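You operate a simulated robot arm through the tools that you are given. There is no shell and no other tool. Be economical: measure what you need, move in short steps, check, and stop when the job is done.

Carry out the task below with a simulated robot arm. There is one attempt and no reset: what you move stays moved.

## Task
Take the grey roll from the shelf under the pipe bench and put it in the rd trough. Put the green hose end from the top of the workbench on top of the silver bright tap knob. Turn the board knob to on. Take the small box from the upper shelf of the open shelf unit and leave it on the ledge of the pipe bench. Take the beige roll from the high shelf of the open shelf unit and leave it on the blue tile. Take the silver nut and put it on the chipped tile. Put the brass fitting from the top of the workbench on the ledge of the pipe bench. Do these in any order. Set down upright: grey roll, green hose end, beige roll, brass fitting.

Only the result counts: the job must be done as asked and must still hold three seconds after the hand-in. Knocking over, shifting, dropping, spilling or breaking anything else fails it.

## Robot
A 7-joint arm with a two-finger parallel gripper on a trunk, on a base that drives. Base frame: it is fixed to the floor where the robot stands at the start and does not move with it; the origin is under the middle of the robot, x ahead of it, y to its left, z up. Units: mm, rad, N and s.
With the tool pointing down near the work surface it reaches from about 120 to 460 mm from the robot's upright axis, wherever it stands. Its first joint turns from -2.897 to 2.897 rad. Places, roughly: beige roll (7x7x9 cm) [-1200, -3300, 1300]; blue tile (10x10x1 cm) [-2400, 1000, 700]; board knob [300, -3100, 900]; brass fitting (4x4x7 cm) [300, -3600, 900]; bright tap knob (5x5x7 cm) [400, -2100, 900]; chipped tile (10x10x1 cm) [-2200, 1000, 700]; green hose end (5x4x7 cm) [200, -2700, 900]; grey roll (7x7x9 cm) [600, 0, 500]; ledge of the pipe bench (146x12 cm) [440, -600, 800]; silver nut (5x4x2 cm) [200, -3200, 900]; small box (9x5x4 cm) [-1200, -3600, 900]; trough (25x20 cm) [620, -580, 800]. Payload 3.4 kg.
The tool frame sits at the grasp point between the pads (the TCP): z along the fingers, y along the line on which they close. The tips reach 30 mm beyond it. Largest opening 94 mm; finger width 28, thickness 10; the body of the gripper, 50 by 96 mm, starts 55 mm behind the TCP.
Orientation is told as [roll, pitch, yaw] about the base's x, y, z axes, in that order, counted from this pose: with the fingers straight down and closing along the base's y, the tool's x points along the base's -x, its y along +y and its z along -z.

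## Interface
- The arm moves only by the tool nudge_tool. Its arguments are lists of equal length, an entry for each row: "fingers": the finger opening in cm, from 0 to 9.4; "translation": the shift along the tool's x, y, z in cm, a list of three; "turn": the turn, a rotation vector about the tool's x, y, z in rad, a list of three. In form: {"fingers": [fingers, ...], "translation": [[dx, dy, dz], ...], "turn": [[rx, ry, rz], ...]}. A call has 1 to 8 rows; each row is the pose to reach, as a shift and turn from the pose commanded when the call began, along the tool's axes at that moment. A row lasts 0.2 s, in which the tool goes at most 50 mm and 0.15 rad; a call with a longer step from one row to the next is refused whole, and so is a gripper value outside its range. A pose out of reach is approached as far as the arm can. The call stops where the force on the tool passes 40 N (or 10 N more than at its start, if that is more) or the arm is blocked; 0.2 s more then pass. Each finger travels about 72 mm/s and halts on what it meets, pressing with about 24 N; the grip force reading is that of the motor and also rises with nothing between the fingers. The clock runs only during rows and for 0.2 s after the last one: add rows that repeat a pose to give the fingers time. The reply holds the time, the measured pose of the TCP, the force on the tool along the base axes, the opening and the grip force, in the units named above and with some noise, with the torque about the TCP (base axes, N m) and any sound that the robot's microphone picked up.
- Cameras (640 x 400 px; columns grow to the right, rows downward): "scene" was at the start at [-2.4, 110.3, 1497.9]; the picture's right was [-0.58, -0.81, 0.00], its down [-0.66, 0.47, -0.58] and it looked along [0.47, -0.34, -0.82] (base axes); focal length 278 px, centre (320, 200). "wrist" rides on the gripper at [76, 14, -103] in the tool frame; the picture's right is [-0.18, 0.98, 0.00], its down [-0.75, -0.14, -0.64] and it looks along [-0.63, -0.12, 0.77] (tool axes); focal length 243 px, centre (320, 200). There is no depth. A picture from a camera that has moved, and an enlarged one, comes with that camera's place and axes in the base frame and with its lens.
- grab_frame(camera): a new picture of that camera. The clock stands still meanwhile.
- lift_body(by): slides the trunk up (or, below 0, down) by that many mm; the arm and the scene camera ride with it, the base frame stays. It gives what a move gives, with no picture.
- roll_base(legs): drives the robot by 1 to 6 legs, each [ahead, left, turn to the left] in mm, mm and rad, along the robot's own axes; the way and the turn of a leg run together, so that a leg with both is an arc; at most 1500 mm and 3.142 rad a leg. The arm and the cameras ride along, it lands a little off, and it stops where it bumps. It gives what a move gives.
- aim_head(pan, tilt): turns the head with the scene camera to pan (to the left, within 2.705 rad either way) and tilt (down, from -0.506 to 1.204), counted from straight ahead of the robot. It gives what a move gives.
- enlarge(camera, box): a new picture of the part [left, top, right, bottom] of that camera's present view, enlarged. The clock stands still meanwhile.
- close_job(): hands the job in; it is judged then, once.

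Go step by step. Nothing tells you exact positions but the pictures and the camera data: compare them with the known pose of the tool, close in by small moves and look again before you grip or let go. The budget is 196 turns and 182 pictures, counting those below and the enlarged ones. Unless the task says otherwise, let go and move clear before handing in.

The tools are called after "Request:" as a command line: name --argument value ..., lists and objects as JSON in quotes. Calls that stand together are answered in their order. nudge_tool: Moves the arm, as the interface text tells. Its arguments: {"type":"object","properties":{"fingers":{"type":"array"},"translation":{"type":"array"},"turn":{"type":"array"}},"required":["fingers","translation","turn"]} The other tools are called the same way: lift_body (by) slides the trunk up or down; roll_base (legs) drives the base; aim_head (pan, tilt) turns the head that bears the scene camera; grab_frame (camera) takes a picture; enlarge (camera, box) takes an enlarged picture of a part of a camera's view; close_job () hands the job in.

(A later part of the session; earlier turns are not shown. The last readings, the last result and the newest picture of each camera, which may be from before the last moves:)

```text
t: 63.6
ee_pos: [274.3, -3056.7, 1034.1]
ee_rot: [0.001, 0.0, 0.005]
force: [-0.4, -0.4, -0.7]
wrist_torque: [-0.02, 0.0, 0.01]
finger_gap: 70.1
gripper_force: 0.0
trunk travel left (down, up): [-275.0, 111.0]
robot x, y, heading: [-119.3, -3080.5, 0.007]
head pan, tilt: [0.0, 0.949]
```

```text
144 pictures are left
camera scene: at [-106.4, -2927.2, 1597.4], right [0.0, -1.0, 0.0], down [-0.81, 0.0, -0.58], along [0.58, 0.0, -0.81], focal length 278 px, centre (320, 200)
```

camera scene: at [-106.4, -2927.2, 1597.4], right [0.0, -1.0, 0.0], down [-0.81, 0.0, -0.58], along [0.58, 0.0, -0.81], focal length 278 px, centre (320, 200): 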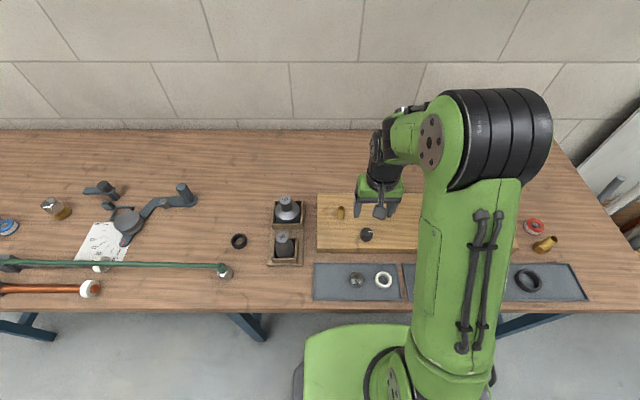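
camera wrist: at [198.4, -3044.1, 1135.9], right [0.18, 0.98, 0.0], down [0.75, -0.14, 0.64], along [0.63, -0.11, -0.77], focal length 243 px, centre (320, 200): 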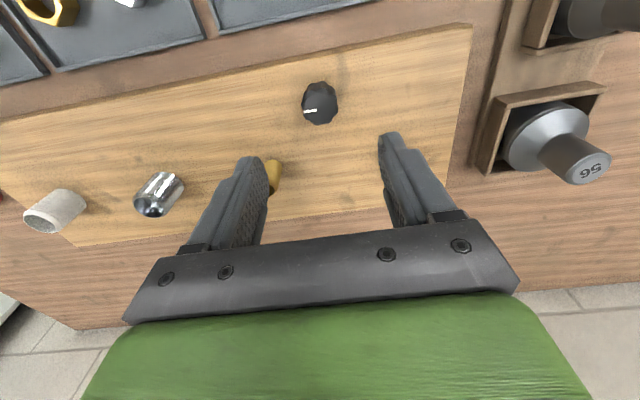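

Knob done, pointer turned 90°. Next the brass fitting near (249,-3557); I drive right.

Request:
roll_base --legs '[[0, -450, 0]]'

Request:
grab_frame --camera "wrist"

Request:
grab_frame --camera "scene"

```text
t: 66.3
ee_pos: [273.7, -3505.4, 1033.6]
ee_rot: [0.001, 0.001, -0.003]
force: [-0.1, -0.3, 0.9]
wrist_torque: [0.01, 0.04, -0.01]
finger_gap: 70.1
gripper_force: 0.1
trunk travel left (down, up): [-275.0, 111.0]
robot x, y, heading: [-120.1, -3526.1, -0.001]
head pan, tilt: [0.0, 0.949]
```

```text
143 pictures are left
camera wrist: at [198.8, -3492.1, 1136.0], right [0.19, 0.98, 0.0], down [0.75, -0.14, 0.64], along [0.63, -0.12, -0.77], focal length 243 px, centre (320, 200)
```

wrist: 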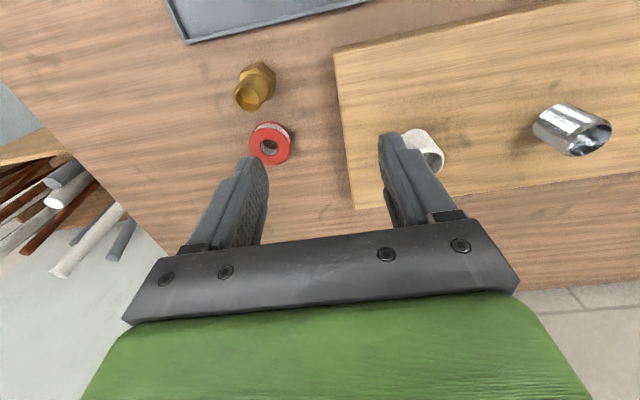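

```text
142 pictures are left
camera scene: at [-105.5, -3374.0, 1597.5], right [0.0, -1.0, 0.0], down [-0.81, 0.0, -0.58], along [0.58, 0.0, -0.81], focal length 278 px, centre (320, 200)
```

scene: 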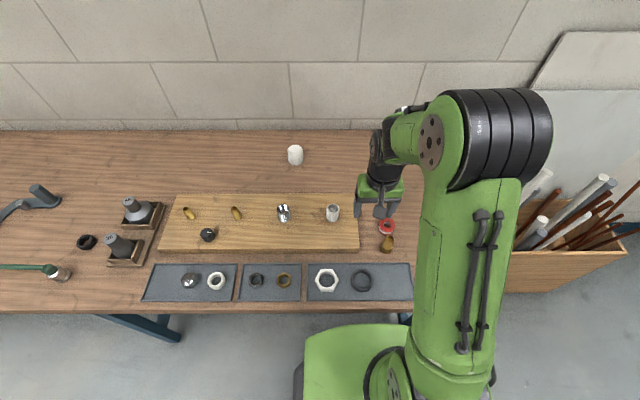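

Fitting located at about (248,-3564), standing. I move above it.

Request:
nudge_tool --fingers '[7, 7, 7, 7]' --translation '[[1.3, -3, 2], [2.6, -5.8, 4], [2.6, -5.8, 5.5], [2.6, -5.8, 5.5]]' --turn '[[0, 0, 0], [0, 0, 0], [0, 0, 0], [0, 0, 0]]'

Request:
grab_frame --camera "wrist"

Request:
enlarge --camera "scene" --box '[330, 190, 450, 265]'

```text
t: 67.3
ee_pos: [247.0, -3564.9, 978.2]
ee_rot: [-0.001, -0.002, -0.002]
force: [-0.2, 0.6, -0.2]
wrist_torque: [0.0, 0.02, 0.01]
finger_gap: 69.9
gripper_force: 0.1
trunk travel left (down, up): [-275.0, 111.0]
robot x, y, heading: [-121.1, -3524.4, 0.001]
head pan, tilt: [0.0, 0.949]
```

```text
141 pictures are left
camera wrist: at [171.8, -3550.0, 1080.0], right [0.19, 0.98, 0.0], down [0.75, -0.14, 0.64], along [0.63, -0.12, -0.77], focal length 243 px, centre (320, 200)
```

wrist: 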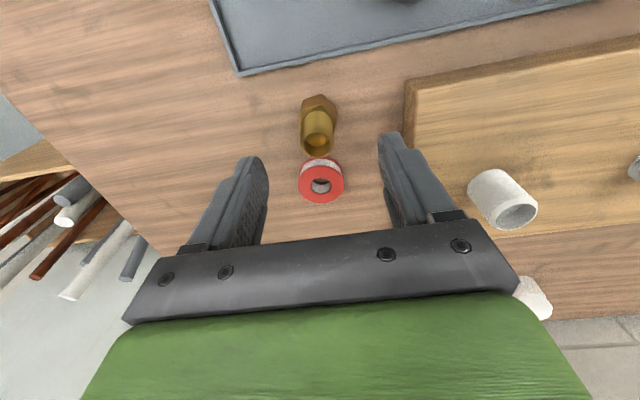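

```text
5.33 times, centred on (390, 228) of scene
camera zoom: at [-105.9, -3373.3, 1597.4], right [0.0, -1.0, 0.0], down [-0.81, 0.0, -0.58], along [0.58, 0.0, -0.81], focal length 1482 px, centre (-53, 53)
```

zoom: 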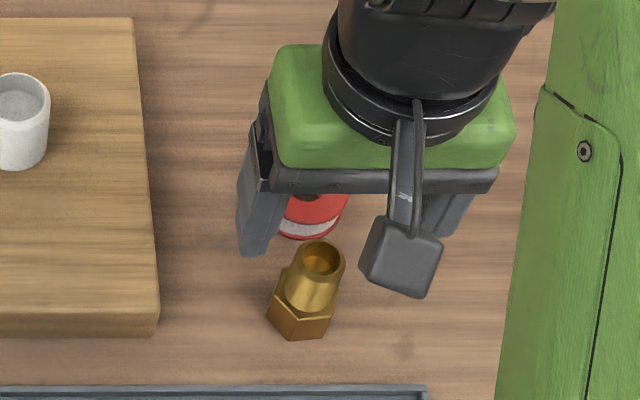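

Aligned. Descend so the tips are around the tube part (TCP z 925) and grip.

Request:
nudge_tool --fingers '[7, 7, 5, 3, 1.5, 1.5, 1.5]' --translation '[[0.1, 0, 2.7], [0.2, 0.05, 5.2], [0.2, 0.05, 5.2], [0.2, 0.05, 5.2], [0.2, 0.05, 5.2], [0.2, 0.05, 5.2], [0.2, 0.05, 5.2]]' --turn '[[0, 0, 0], [0, 0, 0], [0, 0, 0], [0, 0, 0], [0, 0, 0], [0, 0, 0], [0, 0, 0]]'

Request:
enlarge --camera "wrist" --box '[220, 80, 420, 205]'

```text
t: 69.0
ee_pos: [245.7, -3562.3, 927.1]
ee_rot: [-0.001, 0.0, -0.002]
force: [-0.3, -0.5, 0.2]
wrist_torque: [-0.04, 0.0, -0.01]
finger_gap: 25.1
gripper_force: 24.3
trunk travel left (down, up): [-275.0, 111.0]
robot x, y, heading: [-116.0, -3525.6, -0.0]
head pan, tilt: [0.0, 0.949]
```

```text
3.20 times, centred on (320, 142) of wrist
camera zoom: at [170.5, -3548.2, 1029.8], right [0.19, 0.98, 0.0], down [0.75, -0.14, 0.64], along [0.63, -0.12, -0.77], focal length 776 px, centre (320, 384)
```

zoom: 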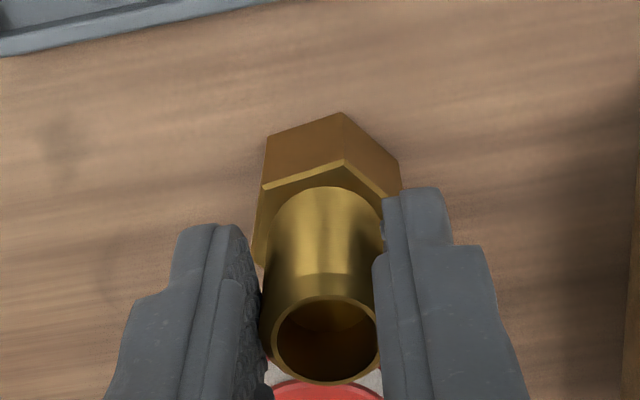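

Gripped at 25 mm. Lift it, back away and drive to the pipe bench.

Request:
lift_body --by 100

Request:
roll_base --legs '[[-200, 0, 0], [0, 1450, 0], [0, 1250, 0]]'

Request:
aim_head --pan 0.3 --tilt 0.75

Request:
grab_frame --camera "scene"

Request:
grab_frame --camera "wrist"

```text
t: 70.3
ee_pos: [245.4, -3562.6, 1028.4]
ee_rot: [0.001, 0.001, 0.001]
force: [0.0, 0.0, -0.7]
wrist_torque: [-0.01, 0.02, 0.02]
finger_gap: 25.0
gripper_force: 24.1
trunk travel left (down, up): [-375.0, 11.0]
robot x, y, heading: [-118.9, -3523.5, -0.001]
head pan, tilt: [0.0, 0.949]
```

```text
t: 84.4
ee_pos: [56.6, -896.8, 1027.5]
ee_rot: [-0.001, -0.001, 0.001]
force: [0.3, 0.3, -1.3]
wrist_torque: [-0.02, 0.03, -0.03]
finger_gap: 25.1
gripper_force: 24.5
trunk travel left (down, up): [-375.0, 11.0]
robot x, y, heading: [-306.4, -861.2, -0.001]
head pan, tilt: [0.0, 0.949]
```

```text
t: 85.2
ee_pos: [57.9, -897.1, 1027.3]
ee_rot: [0.001, -0.001, 0.004]
force: [-0.5, 0.0, -1.4]
wrist_torque: [0.01, 0.02, 0.02]
finger_gap: 24.8
gripper_force: 23.8
trunk travel left (down, up): [-375.0, 11.0]
robot x, y, heading: [-305.9, -863.2, -0.0]
head pan, tilt: [0.3, 0.75]
```

```text
138 pictures are left
camera scene: at [-287.1, -685.2, 1713.5], right [0.3, -0.95, 0.0], down [-0.65, -0.2, -0.73], along [0.7, 0.22, -0.68], focal length 278 px, centre (320, 200)
```

scene: 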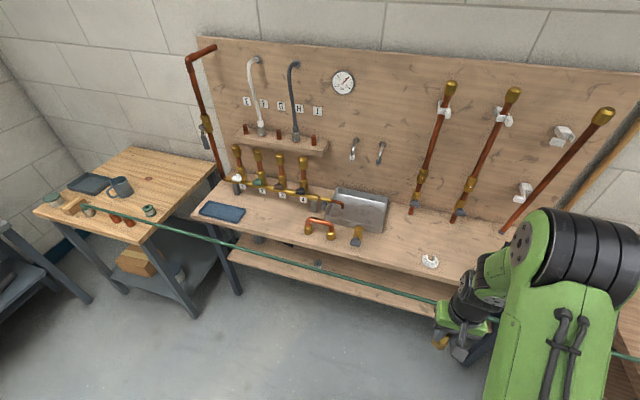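

```text
137 pictures are left
camera wrist: at [-17.0, -883.7, 1130.5], right [0.18, 0.98, 0.0], down [0.75, -0.14, 0.64], along [0.63, -0.12, -0.77], focal length 243 px, centre (320, 200)
```

wrist: 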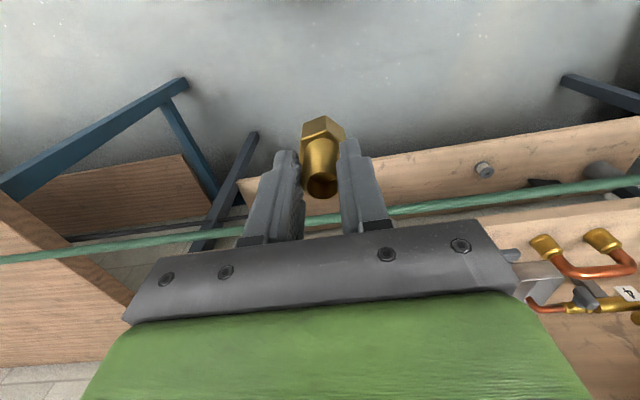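

Bench front strip (ledge) is around x 380–500. A free spot lies near (440,-780), between the valve and the white knobs. I drive there with the fitting high above the hose.

Request:
roll_base --legs '[[0, 110, 0], [315, 0, 0]]'

Request:
aim_head --pan 0.0 --tilt 0.95

Request:
grab_frame --camera "scene"

Request:
grab_frame --camera "wrist"

```text
t: 88.1
ee_pos: [372.9, -784.9, 1027.5]
ee_rot: [0.001, -0.002, 0.003]
force: [-0.3, 0.1, -1.3]
wrist_torque: [0.01, 0.01, -0.04]
finger_gap: 24.8
gripper_force: 23.9
trunk travel left (down, up): [-375.0, 11.0]
robot x, y, heading: [9.3, -751.1, 0.003]
head pan, tilt: [0.3, 0.75]
```

```text
t: 88.9
ee_pos: [372.0, -782.7, 1028.8]
ee_rot: [-0.001, 0.0, 0.003]
force: [-0.4, -0.4, -2.0]
wrist_torque: [0.0, 0.02, 0.0]
finger_gap: 25.0
gripper_force: 23.8
trunk travel left (down, up): [-375.0, 11.0]
robot x, y, heading: [10.5, -749.0, 0.0]
head pan, tilt: [0.0, 0.949]
```

```text
136 pictures are left
camera scene: at [20.3, -596.0, 1698.0], right [0.0, -1.0, 0.0], down [-0.81, 0.0, -0.58], along [0.58, 0.0, -0.81], focal length 278 px, centre (320, 200)
```

scene: 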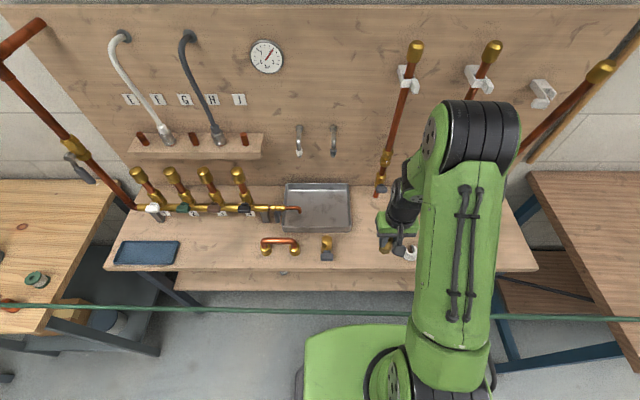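

```text
135 pictures are left
camera wrist: at [297.1, -769.8, 1130.6], right [0.18, 0.98, 0.0], down [0.75, -0.14, 0.64], along [0.63, -0.12, -0.77], focal length 243 px, centre (320, 200)
```

wrist: 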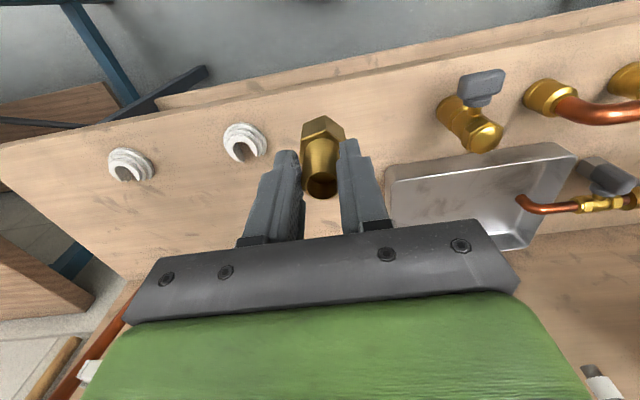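

Spot (437,-785) is clear: knob at y -923, valve at y -586. Move out over it and lower with the trunk, then final with the arm.

Request:
nudge_tool --fingers '[1.5, 1.5]' --translation '[[-3.3, 0, 0], [-6.5, 0, 0]]' --turn '[[0, 0, 0], [0, 0, 0]]'

Request:
lift_body --by -160

Request:
grab_frame --camera "scene"

Request:
grab_frame --camera "wrist"

```text
t: 89.5
ee_pos: [438.9, -780.5, 1027.6]
ee_rot: [0.0, 0.001, 0.002]
force: [-0.2, 0.4, -2.3]
wrist_torque: [0.03, 0.05, 0.02]
finger_gap: 24.7
gripper_force: 23.9
trunk travel left (down, up): [-375.0, 11.0]
robot x, y, heading: [7.7, -748.9, 0.007]
head pan, tilt: [0.0, 0.949]
```

```text
t: 91.3
ee_pos: [436.8, -780.0, 869.3]
ee_rot: [0.0, -0.006, 0.003]
force: [1.8, 0.7, 18.0]
wrist_torque: [0.07, -0.39, -0.01]
finger_gap: 24.7
gripper_force: 24.3
trunk travel left (down, up): [-215.0, 171.0]
robot x, y, heading: [11.4, -746.9, 0.007]
head pan, tilt: [0.0, 0.949]
```

```text
134 pictures are left
camera scene: at [19.2, -595.9, 1537.8], right [0.0, -1.0, 0.0], down [-0.81, 0.0, -0.58], along [0.58, 0.0, -0.81], focal length 278 px, centre (320, 200)
```

scene: 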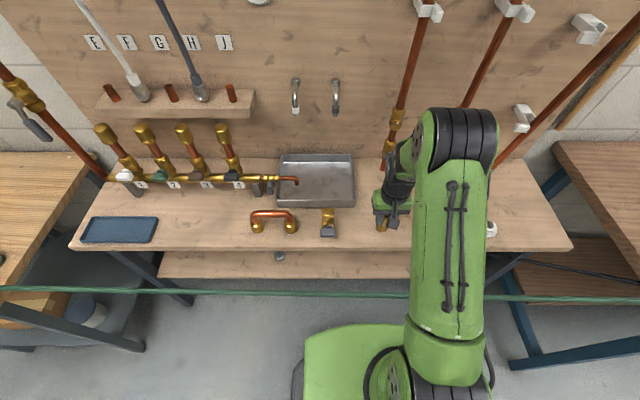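

```text
133 pictures are left
camera wrist: at [362.4, -767.3, 970.6], right [0.18, 0.98, 0.0], down [0.75, -0.14, 0.65], along [0.63, -0.12, -0.76], focal length 243 px, centre (320, 200)
```

wrist: 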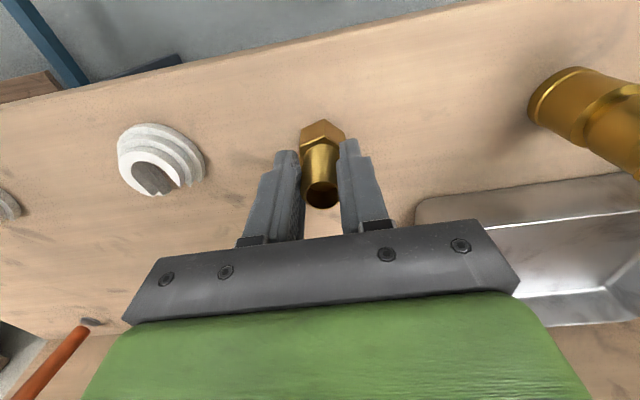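

The fitting has touched the bench (18 N up), so the bench top is about z 803. Ease up 1 mm, release and withdraw up.

Request:
nudge_tool --fingers '[1.5, 4, 5, 5, 5, 5, 5]' --translation '[[0, 0, -0.1], [0, 0, -0.1], [0, 0, -0.1], [0, 0, -2.5], [0, 0, -6], [0, 0, -10], [0, 0, -13]]' --turn '[[0, 0, 0], [0, 0, 0], [0, 0, 0], [0, 0, 0], [0, 0, 0], [0, 0, 0], [0, 0, 0]]'

Request:
grab_frame --camera "wrist"

Request:
grab_frame --camera "scene"

```text
t: 93.0
ee_pos: [437.9, -779.9, 997.3]
ee_rot: [0.001, 0.0, 0.003]
force: [-0.7, -0.2, 0.8]
wrist_torque: [0.02, 0.0, -0.03]
finger_gap: 50.1
gripper_force: 0.0
trunk travel left (down, up): [-215.0, 171.0]
robot x, y, heading: [10.4, -750.3, 0.004]
head pan, tilt: [0.0, 0.949]
```

```text
132 pictures are left
camera wrist: at [362.7, -767.1, 1100.3], right [0.18, 0.98, 0.0], down [0.75, -0.14, 0.64], along [0.63, -0.12, -0.77], focal length 243 px, centre (320, 200)
```

wrist: 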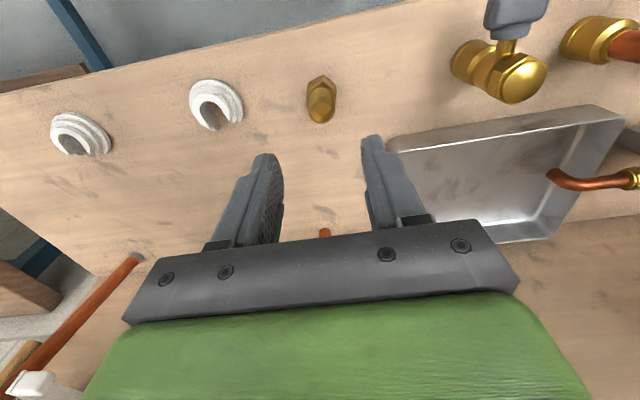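

```text
131 pictures are left
camera scene: at [20.1, -596.0, 1537.8], right [0.0, -1.0, 0.0], down [-0.81, 0.0, -0.58], along [0.58, 0.0, -0.81], focal length 278 px, centre (320, 200)
```

scene: 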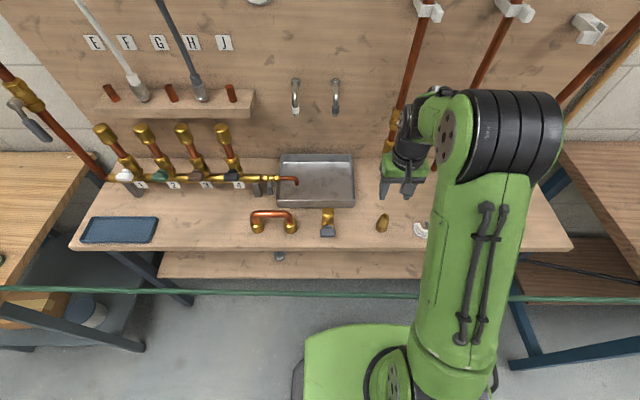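

Fitting stands on the ledge. Now the grey roll: back off, go to y≈0 and look under the bench.

Request:
roll_base --legs '[[-400, 0, 0], [0, 750, 0]]'

Request:
lift_body --by -200

Request:
aim_head --pan 0.0 --tilt 0.6

Request:
grab_frame --camera "scene"

Request:
grab_frame --camera "wrist"

```text
t: 99.1
ee_pos: [29.3, -27.2, 996.7]
ee_rot: [0.001, 0.0, 0.016]
force: [0.5, 0.9, -0.2]
wrist_torque: [0.0, -0.02, 0.0]
finger_gap: 49.7
gripper_force: 0.0
trunk travel left (down, up): [-215.0, 171.0]
robot x, y, heading: [-405.4, 4.1, 0.013]
head pan, tilt: [0.0, 0.949]
```

```text
t: 101.3
ee_pos: [29.2, -25.4, 797.0]
ee_rot: [0.0, 0.001, 0.015]
force: [0.2, 0.6, 0.0]
wrist_torque: [-0.01, 0.02, 0.01]
finger_gap: 50.2
gripper_force: 0.1
trunk travel left (down, up): [-15.0, 371.0]
robot x, y, heading: [-400.7, -0.8, 0.013]
head pan, tilt: [0.0, 0.949]
```

```text
t: 102.1
ee_pos: [29.3, -26.5, 797.6]
ee_rot: [0.001, 0.0, 0.015]
force: [-0.1, -0.9, 0.1]
wrist_torque: [-0.01, 0.05, 0.02]
finger_gap: 49.9
gripper_force: 0.0
trunk travel left (down, up): [-15.0, 371.0]
robot x, y, heading: [-400.0, 1.1, 0.013]
head pan, tilt: [0.0, 0.6]
```

```text
130 pictures are left
camera scene: at [-375.2, 153.8, 1366.1], right [0.01, -1.0, 0.0], down [-0.57, -0.01, -0.82], along [0.82, 0.01, -0.57], focal length 278 px, centre (320, 200)
```

scene: 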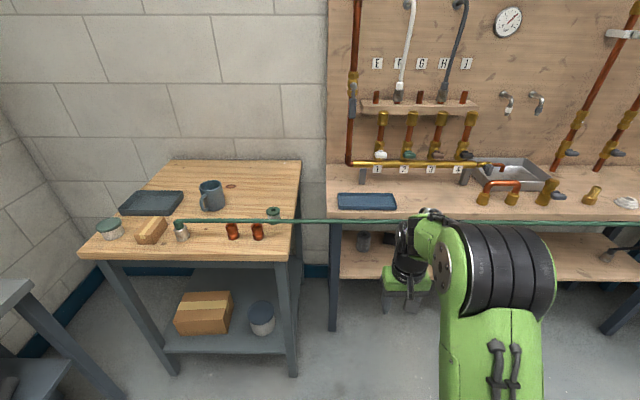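

```text
129 pictures are left
camera wrist: at [-46.3, -13.5, 899.7], right [0.17, 0.99, 0.0], down [0.76, -0.13, 0.64], along [0.63, -0.11, -0.77], focal length 243 px, centre (320, 200)
```

wrist: 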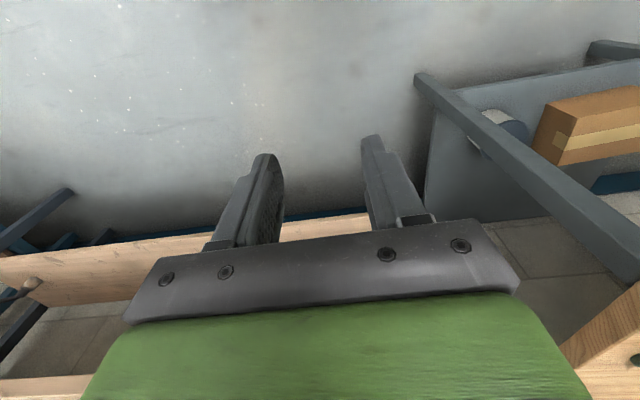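

The grey roll is visible under the bench at about (600,-40,460). Zoom on it.

Request:
enlarge --camera "scene" --box '[310, 190, 470, 290]'

Request:
aim_head --pan -0.5 --tilt 0.5

Request:
grab_frame --camera "scene"

```text
4.00 times, centred on (390, 240) of scene
camera zoom: at [-375.2, 153.8, 1366.1], right [0.01, -1.0, 0.0], down [-0.57, -0.01, -0.82], along [0.82, 0.01, -0.57], focal length 1111 px, centre (40, 40)
```

zoom: 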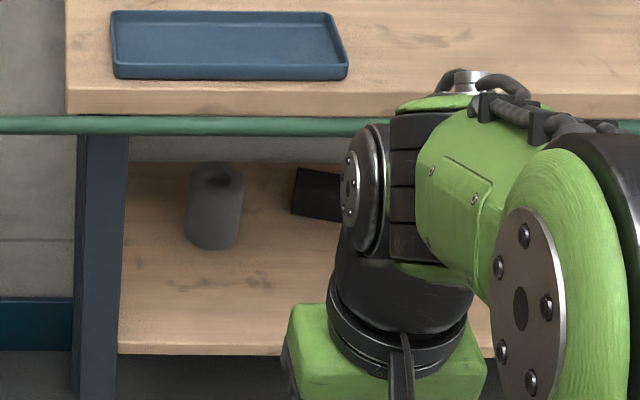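

```text
t: 103.0
ee_pos: [29.0, -27.2, 797.5]
ee_rot: [-0.003, 0.0, 0.016]
force: [0.5, 0.5, -0.3]
wrist_torque: [-0.01, 0.01, 0.02]
finger_gap: 50.3
gripper_force: 0.0
trunk travel left (down, up): [-15.0, 371.0]
robot x, y, heading: [-401.1, -2.2, 0.018]
head pan, tilt: [-0.499, 0.499]
```

```text
127 pictures are left
camera scene: at [-383.0, 110.2, 1375.2], right [-0.46, -0.89, 0.0], down [-0.42, 0.22, -0.88], along [0.78, -0.41, -0.48], focal length 278 px, centre (320, 200)
```

scene: 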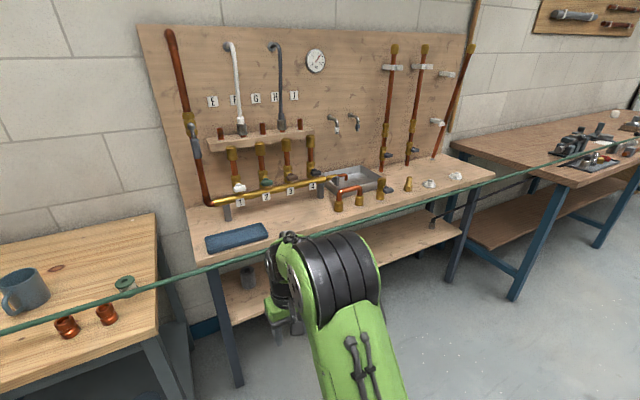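

Shelf roll center ≈ (592,-39), standing z≈410–500. I'll tilt the hand 45° and reach under the hose (hose at z≈846) from farther back. First tilt and lower.

Request:
nudge_tool --fingers '[9.4, 9.4, 9.4, 9.4, 9.4, 9.4]' --translation '[[-1.5, 0, 2], [-3, 0, 4], [-4.5, 0, 6], [-6, 0, 8], [-7.5, 0, 10], [-9, 0, 12]]' --turn '[[0, -0.131, 0], [0, -0.262, 0], [0, -0.393, 0], [0, -0.524, 0], [0, -0.655, 0], [0, -0.785, 0]]'

Request:
nudge_tool --fingers '[9.4, 9.4, 9.4, 9.4, 9.4]' --translation '[[1, 0, 4.2], [2, 0, 8.4], [4, 0, 12.6], [6, 0, 16.8], [8, 0, 21]]' --turn '[[0, 0, 0], [0, 0, 0], [0, 0, 0], [0, 0, 0], [0, 0, 0]]'

```text
t: 104.5
ee_pos: [118.4, -25.1, 675.7]
ee_rot: [0.001, -0.787, 0.015]
force: [-0.4, -0.2, 0.4]
wrist_torque: [0.02, 0.01, 0.01]
finger_gap: 94.1
gripper_force: 0.0
trunk travel left (down, up): [-15.0, 371.0]
robot x, y, heading: [-403.9, 0.0, 0.018]
head pan, tilt: [-0.499, 0.499]
```

```text
t: 105.7
ee_pos: [211.7, -22.1, 473.7]
ee_rot: [0.0, -0.785, 0.015]
force: [0.0, 0.5, -1.4]
wrist_torque: [-0.01, 0.0, 0.01]
finger_gap: 93.9
gripper_force: 0.0
trunk travel left (down, up): [-15.0, 371.0]
robot x, y, heading: [-401.0, -0.7, 0.017]
head pan, tilt: [-0.499, 0.499]
```

Good. Extend forward under the hose to x≈430, then look.

Request:
nudge_tool --fingers '[9.4, 9.4, 9.4, 9.4, 9.4]' --translation '[[-3.2, -0.4, 3], [-6.4, -0.8, 6], [-9.6, -1.2, 9], [-12.8, -1.6, 12], [-16, -1.7, 15]]' --turn '[[0, 0, 0], [0, 0, 0], [0, 0, 0], [0, 0, 0], [0, 0, 0]]'

Request:
grab_frame --camera "wrist"

Request:
grab_frame --camera "scene"

```text
t: 106.8
ee_pos: [296.3, -39.8, 519.9]
ee_rot: [-0.002, -0.783, 0.016]
force: [-0.5, -0.6, 0.6]
wrist_torque: [0.03, 0.0, 0.01]
finger_gap: 94.3
gripper_force: 0.0
out of reach, approached as far as the arm can: row 2, 3, 4, 5
trunk travel left (down, up): [-15.0, 371.0]
robot x, y, heading: [-396.7, -0.2, 0.022]
head pan, tilt: [-0.499, 0.499]
```

```text
126 pictures are left
camera wrist: at [171.2, -29.4, 538.9], right [0.12, 0.98, 0.13], down [0.08, -0.14, 0.99], along [0.99, -0.1, -0.1], focal length 243 px, centre (320, 200)
```

wrist: 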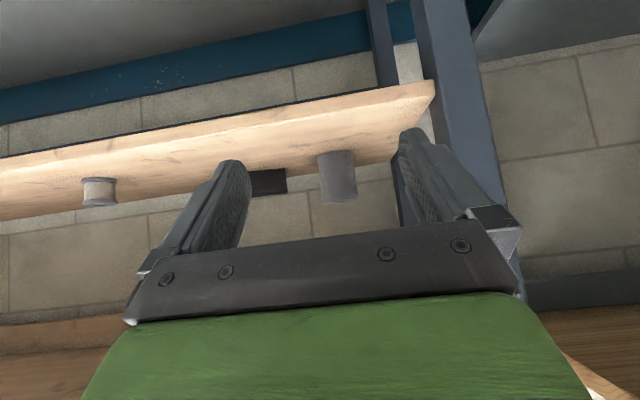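

```text
125 pictures are left
camera scene: at [-382.9, 110.1, 1375.2], right [-0.47, -0.89, 0.0], down [-0.42, 0.22, -0.88], along [0.78, -0.41, -0.48], focal length 278 px, centre (320, 200)
```

scene: 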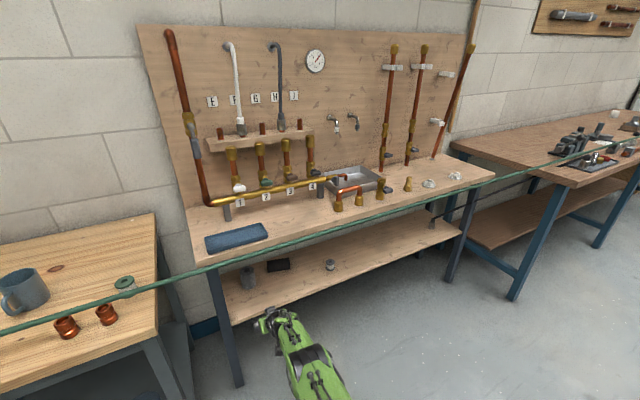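

The arm reaches about 690 mm from my axis in this pose. I lower to z≈478, then drive forward with the hand staying under the hose.

Request:
nudge_tool --fingers '[9.4, 9.4, 9.4]' --translation '[[2, 0, 0.7], [4.3, 0, 1.4], [4.3, 0, 1.4]]' --turn '[[0, 0, 0], [0, 0, 0], [0, 0, 0]]'

Request:
roll_base --legs '[[210, 0, 0]]'

Request:
grab_frame --camera "wrist"

Request:
aim_head --pan 0.1 --tilt 0.9

Request:
grab_frame --camera "scene"

```text
t: 107.7
ee_pos: [276.2, -40.9, 482.0]
ee_rot: [0.0, -0.785, 0.015]
force: [0.5, -0.7, -0.6]
wrist_torque: [-0.02, 0.01, 0.0]
finger_gap: 94.0
gripper_force: 0.1
trunk travel left (down, up): [-15.0, 371.0]
robot x, y, heading: [-401.3, 0.3, 0.02]
head pan, tilt: [-0.499, 0.499]
```

```text
t: 109.3
ee_pos: [487.9, -40.4, 481.7]
ee_rot: [-0.001, -0.784, 0.013]
force: [0.4, -0.5, 0.3]
wrist_torque: [-0.02, -0.02, 0.01]
finger_gap: 93.8
gripper_force: 0.0
trunk travel left (down, up): [-15.0, 371.0]
robot x, y, heading: [-190.8, 3.3, 0.013]
head pan, tilt: [-0.499, 0.499]
```

```text
124 pictures are left
camera wrist: at [363.0, -28.4, 500.0], right [0.12, 0.98, 0.13], down [0.08, -0.14, 0.99], along [0.99, -0.11, -0.1], focal length 243 px, centre (320, 200)
```

wrist: 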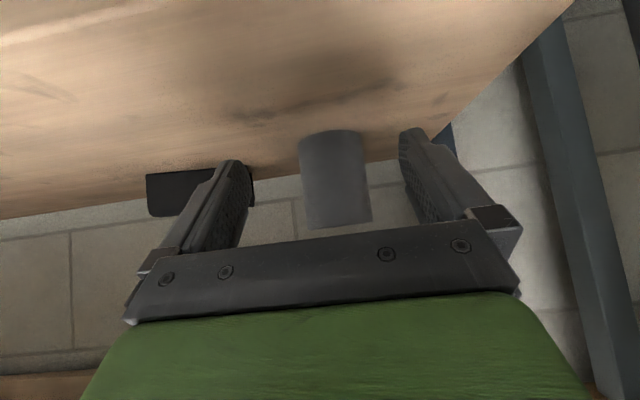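

```text
t: 110.3
ee_pos: [487.3, -40.6, 480.8]
ee_rot: [0.001, -0.785, 0.01]
force: [0.8, -0.5, 1.4]
wrist_torque: [0.01, 0.02, 0.03]
finger_gap: 94.0
gripper_force: 0.0
trunk travel left (down, up): [-15.0, 371.0]
robot x, y, heading: [-184.5, 6.3, 0.012]
head pan, tilt: [0.099, 0.901]
```

```text
123 pictures are left
camera scene: at [-175.9, 163.8, 1341.4], right [0.11, -0.99, 0.0], down [-0.78, -0.09, -0.62], along [0.62, 0.07, -0.78], focal length 278 px, centre (320, 200)
```

scene: 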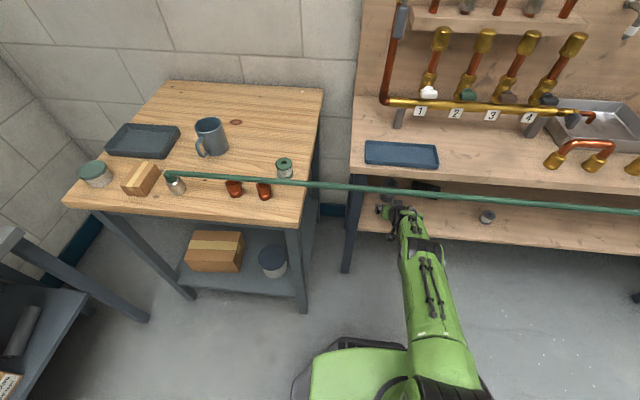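

Roll lies between the fingers laterally; center about x 605, y -36. Continue forward about 100 mm and check.

Request:
roll_base --legs '[[95, 0, 0]]'

Request:
grab_frame --camera "wrist"

Request:
grab_frame --camera "scene"

```text
t: 111.4
ee_pos: [582.6, -39.6, 481.4]
ee_rot: [0.0, -0.784, 0.013]
force: [0.3, -0.1, -0.3]
wrist_torque: [-0.01, -0.03, 0.01]
finger_gap: 93.9
gripper_force: 0.1
trunk travel left (down, up): [-15.0, 371.0]
robot x, y, heading: [-95.3, 5.7, 0.013]
head pan, tilt: [0.099, 0.901]
```

```text
122 pictures are left
camera wrist: at [457.2, -26.8, 499.9], right [0.12, 0.98, 0.13], down [0.08, -0.14, 0.99], along [0.99, -0.11, -0.1], focal length 243 px, centre (320, 200)
```

wrist: 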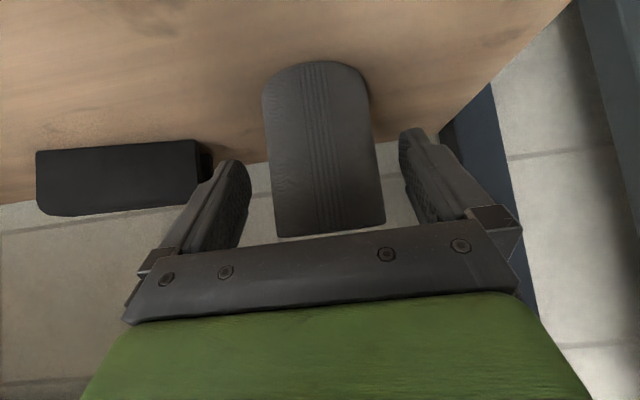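

```text
121 pictures are left
camera scene: at [-81.4, 164.9, 1341.4], right [0.11, -0.99, 0.0], down [-0.78, -0.09, -0.62], along [0.62, 0.07, -0.78], focal length 278 px, centre (320, 200)
```

scene: 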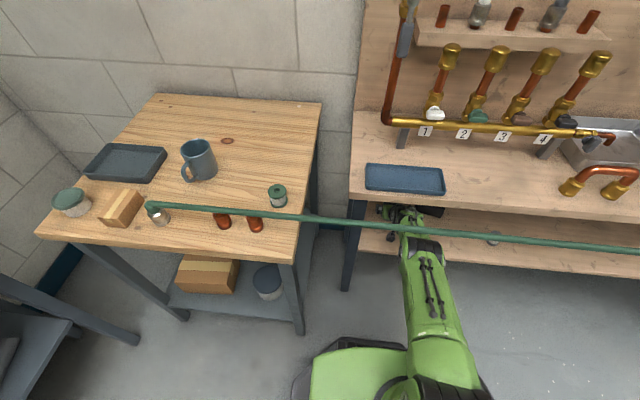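

Centered laterally; the roll's axis is about 25 mm further. Drive 25 mm ahead and close.

Request:
roll_base --legs '[[25, 0, 0]]'

Request:
nudge_tool --fingers '[8, 7, 6.4, 6.4, 6.4, 6.4]' --translation '[[0, 0.2, 0], [0, 0.2, 0], [0, 0.2, 0], [0, 0.2, 0], [0, 0.2, 0], [0, 0.2, 0]]' --turn '[[0, 0, 0], [0, 0, 0], [0, 0, 0], [0, 0, 0], [0, 0, 0], [0, 0, 0]]'

Request:
grab_frame --camera "wrist"

```text
t: 112.2
ee_pos: [605.9, -38.9, 481.4]
ee_rot: [0.0, -0.785, 0.013]
force: [-0.2, 0.2, 0.5]
wrist_torque: [0.02, 0.01, 0.0]
finger_gap: 94.1
gripper_force: 0.1
trunk travel left (down, up): [-15.0, 371.0]
robot x, y, heading: [-67.7, 2.4, 0.011]
head pan, tilt: [0.099, 0.901]
```

```text
t: 113.6
ee_pos: [608.3, -36.9, 481.7]
ee_rot: [-0.001, -0.785, 0.013]
force: [-0.2, -0.6, 0.9]
wrist_torque: [0.0, -0.01, 0.03]
finger_gap: 67.0
gripper_force: 23.9
trunk travel left (down, up): [-15.0, 371.0]
robot x, y, heading: [-69.9, 6.9, 0.011]
head pan, tilt: [0.099, 0.901]
```

```text
120 pictures are left
camera wrist: at [482.5, -24.4, 499.9], right [0.12, 0.98, 0.13], down [0.08, -0.14, 0.99], along [0.99, -0.11, -0.1], focal length 243 px, centre (320, 200)
```

wrist: 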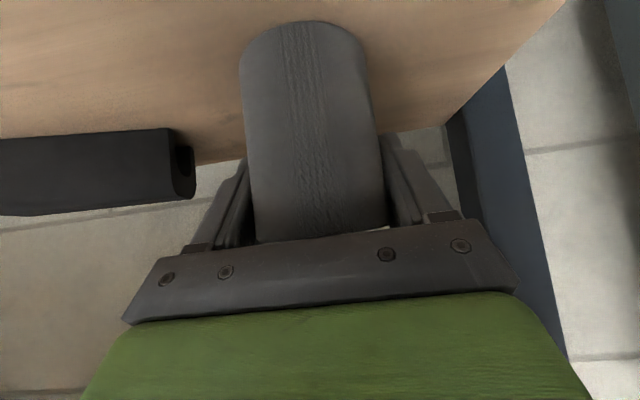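

Gripped (67 mm). Lift 20 mm with the trunk and back out from under the bench and hose.

Request:
lift_body --by 25

Request:
roll_base --legs '[[-530, 0, -0.011]]'

Request:
grab_frame --camera "wrist"

Request:
grab_frame --camera "scene"

```text
t: 114.3
ee_pos: [607.0, -36.8, 505.8]
ee_rot: [-0.001, -0.785, 0.012]
force: [-0.5, 0.7, -1.3]
wrist_torque: [-0.04, -0.02, -0.02]
finger_gap: 66.9
gripper_force: 24.1
trunk travel left (down, up): [-40.0, 346.0]
robot x, y, heading: [-71.3, 6.6, 0.014]
head pan, tilt: [0.099, 0.901]
```

```text
t: 117.4
ee_pos: [73.3, -44.8, 505.7]
ee_rot: [0.0, -0.783, 0.009]
force: [1.1, -0.6, -1.0]
wrist_torque: [-0.02, 0.04, -0.01]
finger_gap: 66.8
gripper_force: 23.9
trunk travel left (down, up): [-40.0, 346.0]
robot x, y, heading: [-600.9, 0.3, 0.011]
head pan, tilt: [0.099, 0.901]
```

```text
119 pictures are left
camera wrist: at [-51.4, -32.2, 524.5], right [0.12, 0.98, 0.13], down [0.08, -0.14, 0.99], along [0.99, -0.11, -0.1], focal length 243 px, centre (320, 200)
```

wrist: 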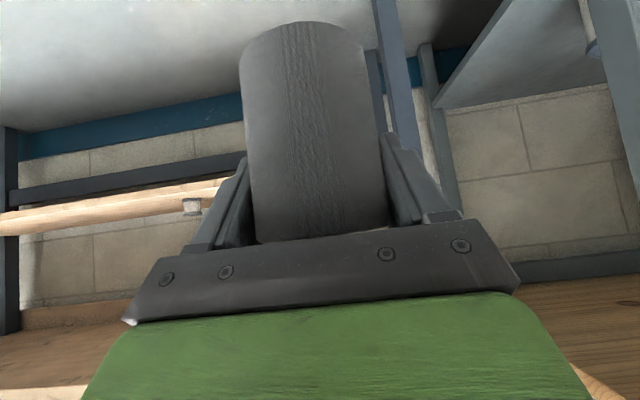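

```text
118 pictures are left
camera scene: at [-589.6, 159.7, 1365.8], right [0.11, -0.99, 0.0], down [-0.78, -0.08, -0.62], along [0.62, 0.07, -0.78], focal length 278 px, centre (320, 200)
```

scene: 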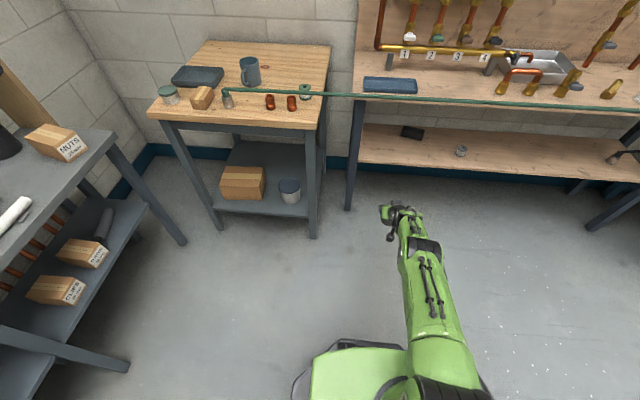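

Roll held upright, out clear. Raise the trunk and go to y≈-590, then inspect the trough and the valve in front of it.

Request:
lift_body --by 340

Request:
roll_base --legs '[[0, -590, -0.01]]'

Request:
aim_head --pan 0.0 --tilt 0.55

Request:
enlarge --camera "scene" --box '[200, 90, 440, 240]'

Request:
grab_frame --camera "wrist"

```text
t: 120.8
ee_pos: [73.1, -45.3, 844.6]
ee_rot: [0.001, -0.784, 0.009]
force: [0.8, -0.9, -0.6]
wrist_torque: [-0.01, 0.0, -0.01]
finger_gap: 66.9
gripper_force: 24.0
trunk travel left (down, up): [-380.0, 6.0]
robot x, y, heading: [-604.7, -0.3, 0.01]
head pan, tilt: [0.099, 0.901]
```

```text
t: 124.0
ee_pos: [75.0, -626.8, 845.7]
ee_rot: [-0.001, -0.783, -0.005]
force: [-1.0, -1.2, -0.3]
wrist_torque: [0.0, -0.03, 0.04]
finger_gap: 67.2
gripper_force: 23.6
trunk travel left (down, up): [-380.0, 6.0]
robot x, y, heading: [-604.5, -572.6, -0.001]
head pan, tilt: [0.099, 0.901]
```

```text
t: 124.9
ee_pos: [73.9, -625.6, 846.4]
ee_rot: [0.001, -0.783, -0.004]
force: [-0.3, -0.5, -1.0]
wrist_torque: [-0.01, 0.02, 0.02]
finger_gap: 67.3
gripper_force: 23.7
trunk travel left (down, up): [-380.0, 6.0]
robot x, y, heading: [-606.3, -570.8, -0.006]
head pan, tilt: [0.0, 0.55]
```

```text
2.67 times, centred on (320, 165) of scene
camera zoom: at [-571.7, -420.5, 1735.6], right [0.0, -1.0, 0.0], down [-0.52, 0.0, -0.85], along [0.85, 0.0, -0.52], focal length 741 px, centre (320, 293)
```

zoom: 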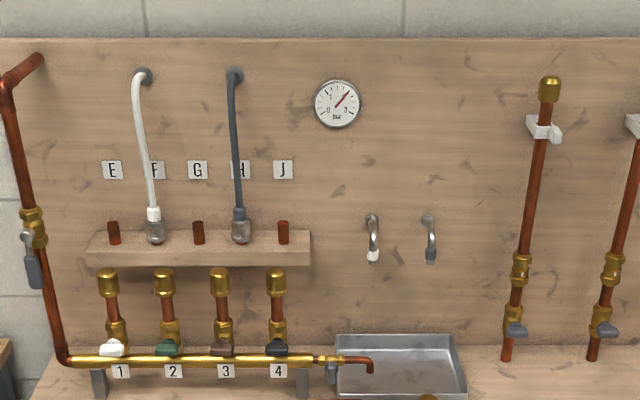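

```text
116 pictures are left
camera wrist: at [-50.7, -611.6, 864.9], right [0.13, 0.98, 0.13], down [0.08, -0.14, 0.99], along [0.99, -0.12, -0.1], focal length 243 px, centre (320, 200)
```

wrist: 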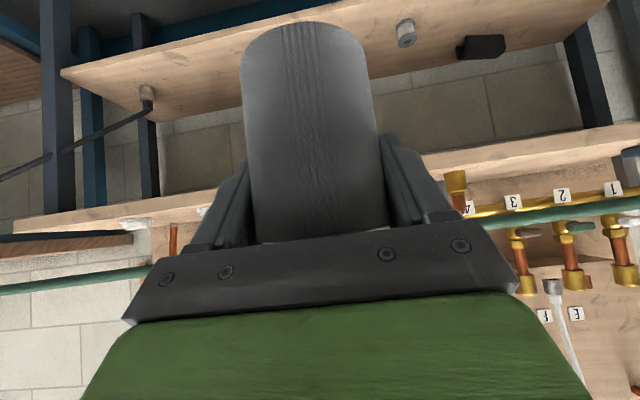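

Let me see the lower part with the valve and trough.

Request:
enlarge --camera "scene" --box '[270, 190, 430, 290]'

```text
4.00 times, centred on (350, 240) of scene
camera zoom: at [-571.7, -420.5, 1735.6], right [0.0, -1.0, 0.0], down [-0.52, 0.0, -0.85], along [0.85, 0.0, -0.52], focal length 1111 px, centre (200, 40)
```

zoom: 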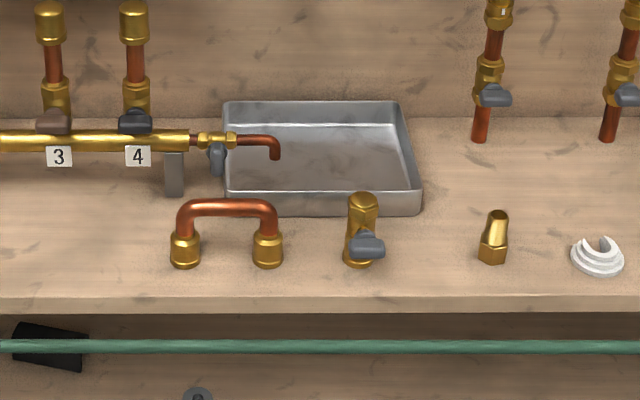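

Valve is about 75 mm tall at (440,-615); trough spans x 528–730, y -453…-701, rim z≈831. I'll raise the roll to clear and then drive in to place it at about (650,-632).

Request:
nudge_tool --fingers '[6.2, 6.2, 6.2, 6.2]' --translation '[[-2, 0, -3], [-4, 0, -6], [-6, 0, -9], [-7.1, 0, -11.3]]' --turn '[[0, 0, 0], [0, 0, 0], [0, 0, 0], [0, 0, 0]]'

Request:
grab_frame --camera "wrist"

```text
t: 125.9
ee_pos: [43.4, -625.3, 977.8]
ee_rot: [0.0, -0.785, -0.006]
force: [0.0, 0.0, -1.1]
wrist_torque: [0.01, -0.03, 0.02]
finger_gap: 67.2
gripper_force: 24.3
trunk travel left (down, up): [-380.0, 6.0]
robot x, y, heading: [-602.4, -575.7, -0.008]
head pan, tilt: [0.0, 0.55]
```

```text
114 pictures are left
camera wrist: at [-81.5, -610.4, 996.4], right [0.13, 0.98, 0.13], down [0.08, -0.14, 0.99], along [0.99, -0.12, -0.1], focal length 243 px, centre (320, 200)
```

wrist: 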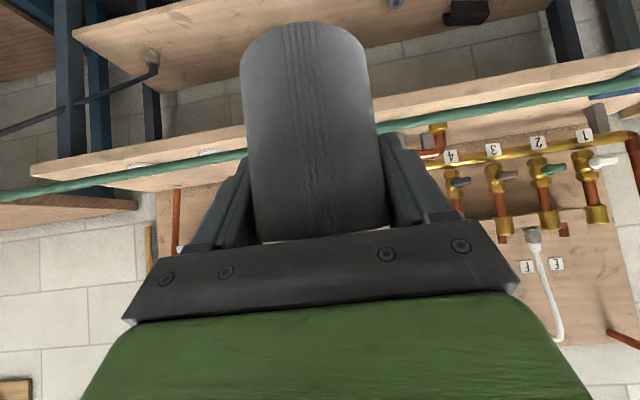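

Drive in 600 mm (roll bottom at z≈909, above valve and hose).

Request:
roll_base --legs '[[300, 0, 0.006], [300, 0, 0]]'

Request:
aim_head --pan 0.0 --tilt 0.8

Request:
grab_frame --camera "scene"

Request:
grab_frame --camera "wrist"

```text
t: 129.6
ee_pos: [646.3, -623.4, 976.3]
ee_rot: [-0.002, -0.783, 0.0]
force: [-0.8, -0.2, -1.4]
wrist_torque: [0.0, -0.02, 0.02]
finger_gap: 66.8
gripper_force: 23.8
trunk travel left (down, up): [-380.0, 6.0]
robot x, y, heading: [-0.9, -573.2, -0.002]
head pan, tilt: [0.0, 0.55]
```

```text
t: 130.3
ee_pos: [645.9, -623.6, 977.8]
ee_rot: [-0.001, -0.783, 0.001]
force: [0.4, 0.5, -1.1]
wrist_torque: [0.01, -0.01, 0.03]
finger_gap: 67.2
gripper_force: 23.9
trunk travel left (down, up): [-380.0, 6.0]
robot x, y, heading: [0.5, -572.5, -0.002]
head pan, tilt: [0.0, 0.799]
```

```text
113 pictures are left
camera scene: at [19.6, -421.8, 1714.4], right [0.0, -1.0, 0.0], down [-0.72, 0.0, -0.7], along [0.7, 0.0, -0.72], focal length 278 px, centre (320, 200)
```

scene: 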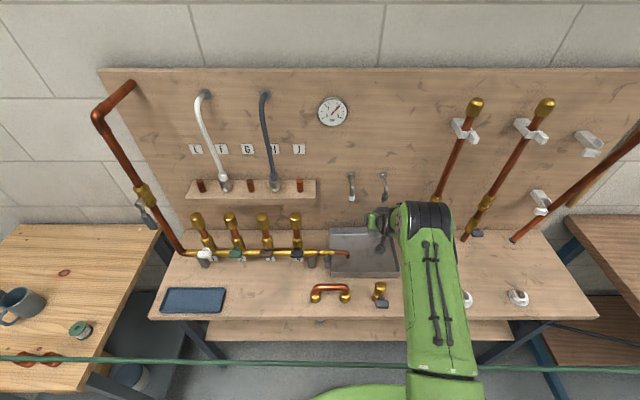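

```text
112 pictures are left
camera wrist: at [520.5, -609.5, 996.0], right [0.13, 0.98, 0.13], down [0.08, -0.14, 0.99], along [0.99, -0.12, -0.1], focal length 243 px, centre (320, 200)
```

wrist: 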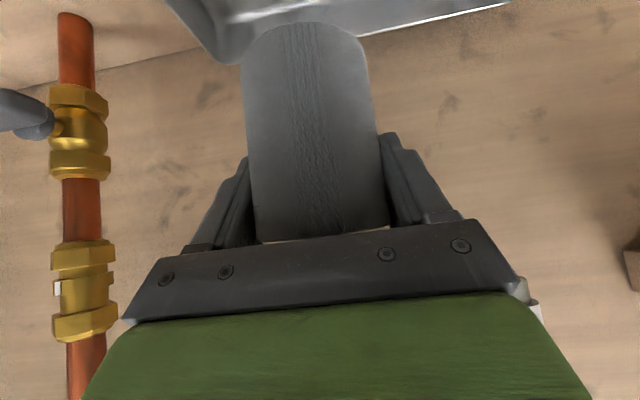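

Roll is over the trough interior (trough y -455…-716, x 528…726). Lower with the trunk 80 mm, then in small steps until contact.

Request:
lift_body --by -80

Request:
nudge_tool --fingers '[6.2, 6.2, 6.2, 6.2]' --translation '[[0.35, 0, 0.35], [0.7, 0, 0.7], [1.05, 0, 1.05], [1.4, 0, 1.4]]' --turn '[[0, 0, 0], [0, 0, 0], [0, 0, 0], [0, 0, 0]]'

Request:
grab_frame --camera "wrist"

```text
t: 131.5
ee_pos: [644.5, -623.4, 896.0]
ee_rot: [0.0, -0.787, 0.001]
force: [-0.1, -0.5, -0.5]
wrist_torque: [0.0, 0.01, 0.0]
finger_gap: 66.9
gripper_force: 23.7
trunk travel left (down, up): [-300.0, 86.0]
robot x, y, heading: [-0.5, -575.0, -0.001]
head pan, tilt: [0.0, 0.799]
```

```text
t: 132.5
ee_pos: [646.5, -623.4, 876.8]
ee_rot: [0.001, -0.784, 0.001]
force: [0.6, 0.2, -0.5]
wrist_torque: [0.02, 0.0, 0.01]
finger_gap: 67.3
gripper_force: 24.2
trunk travel left (down, up): [-300.0, 86.0]
robot x, y, heading: [-0.9, -571.3, 0.001]
head pan, tilt: [0.0, 0.799]
```

```text
111 pictures are left
camera wrist: at [522.0, -609.5, 896.0], right [0.13, 0.98, 0.13], down [0.08, -0.14, 0.99], along [0.99, -0.12, -0.1], focal length 243 px, centre (320, 200)
```

wrist: 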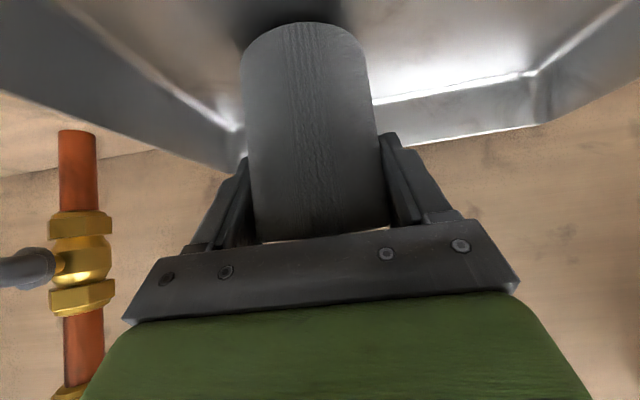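

Roll is inside the trough, nearly at the floor. Continue down in 2 mm steps.

Request:
nudge_tool --fingers '[6.2, 6.2, 6.2, 6.2]' --translation '[[0.14, 0, 0.14], [0.28, 0, 0.28], [0.42, 0, 0.42], [0.42, 0, 0.42]]' --turn '[[0, 0, 0], [0, 0, 0], [0, 0, 0], [0, 0, 0]]'

```text
t: 133.5
ee_pos: [646.8, -624.3, 870.9]
ee_rot: [0.0, -0.783, 0.0]
force: [-0.2, -0.3, -0.9]
wrist_torque: [0.0, -0.07, 0.0]
finger_gap: 67.0
gripper_force: 23.5
trunk travel left (down, up): [-300.0, 86.0]
robot x, y, heading: [7.0, -569.3, -0.002]
head pan, tilt: [0.0, 0.799]
```

Request:
nudge_tool --fingers '[6.2, 6.2, 6.2, 6.2]' --translation '[[0.1, 0, 0.1], [0.2, 0, 0.2], [0.3, 0, 0.3], [0.4, 0, 0.4]]' --turn '[[0, 0, 0], [0, 0, 0], [0, 0, 0], [0, 0, 0]]'

```text
t: 134.5
ee_pos: [645.9, -623.8, 865.1]
ee_rot: [-0.001, -0.786, -0.001]
force: [0.0, 0.3, 0.3]
wrist_torque: [-0.03, -0.01, -0.02]
finger_gap: 66.9
gripper_force: 23.5
trunk travel left (down, up): [-300.0, 86.0]
robot x, y, heading: [1.7, -575.1, 0.004]
head pan, tilt: [0.0, 0.799]
```

Request:
nudge_tool --fingers '[6.2, 6.2, 6.2]' --translation '[[0.1, 0, 0.1], [0.2, 0, 0.2], [0.3, 0, 0.3]]' --turn '[[0, 0, 0], [0, 0, 0], [0, 0, 0]]'

Request:
enlarge --camera "wrist" --box '[160, 0, 480, 200]'

```text
t: 135.3
ee_pos: [646.4, -623.0, 864.9]
ee_rot: [-0.002, -0.796, 0.0]
force: [-1.2, 1.0, 22.5]
wrist_torque: [-0.15, 0.55, 0.06]
finger_gap: 67.1
gripper_force: 24.2
trunk travel left (down, up): [-300.0, 86.0]
robot x, y, heading: [-2.8, -574.6, -0.001]
head pan, tilt: [0.0, 0.799]
```

```text
2.00 times, centred on (320, 100) of wrist
camera zoom: at [520.7, -609.3, 882.8], right [0.13, 0.98, 0.13], down [0.07, -0.14, 0.99], along [0.99, -0.12, -0.09], focal length 485 px, centre (320, 400)
```

zoom: 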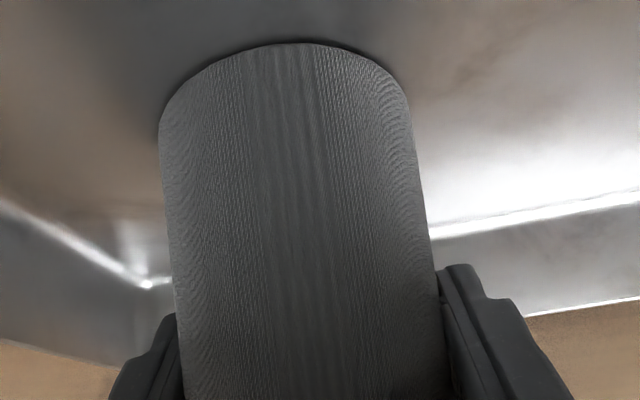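

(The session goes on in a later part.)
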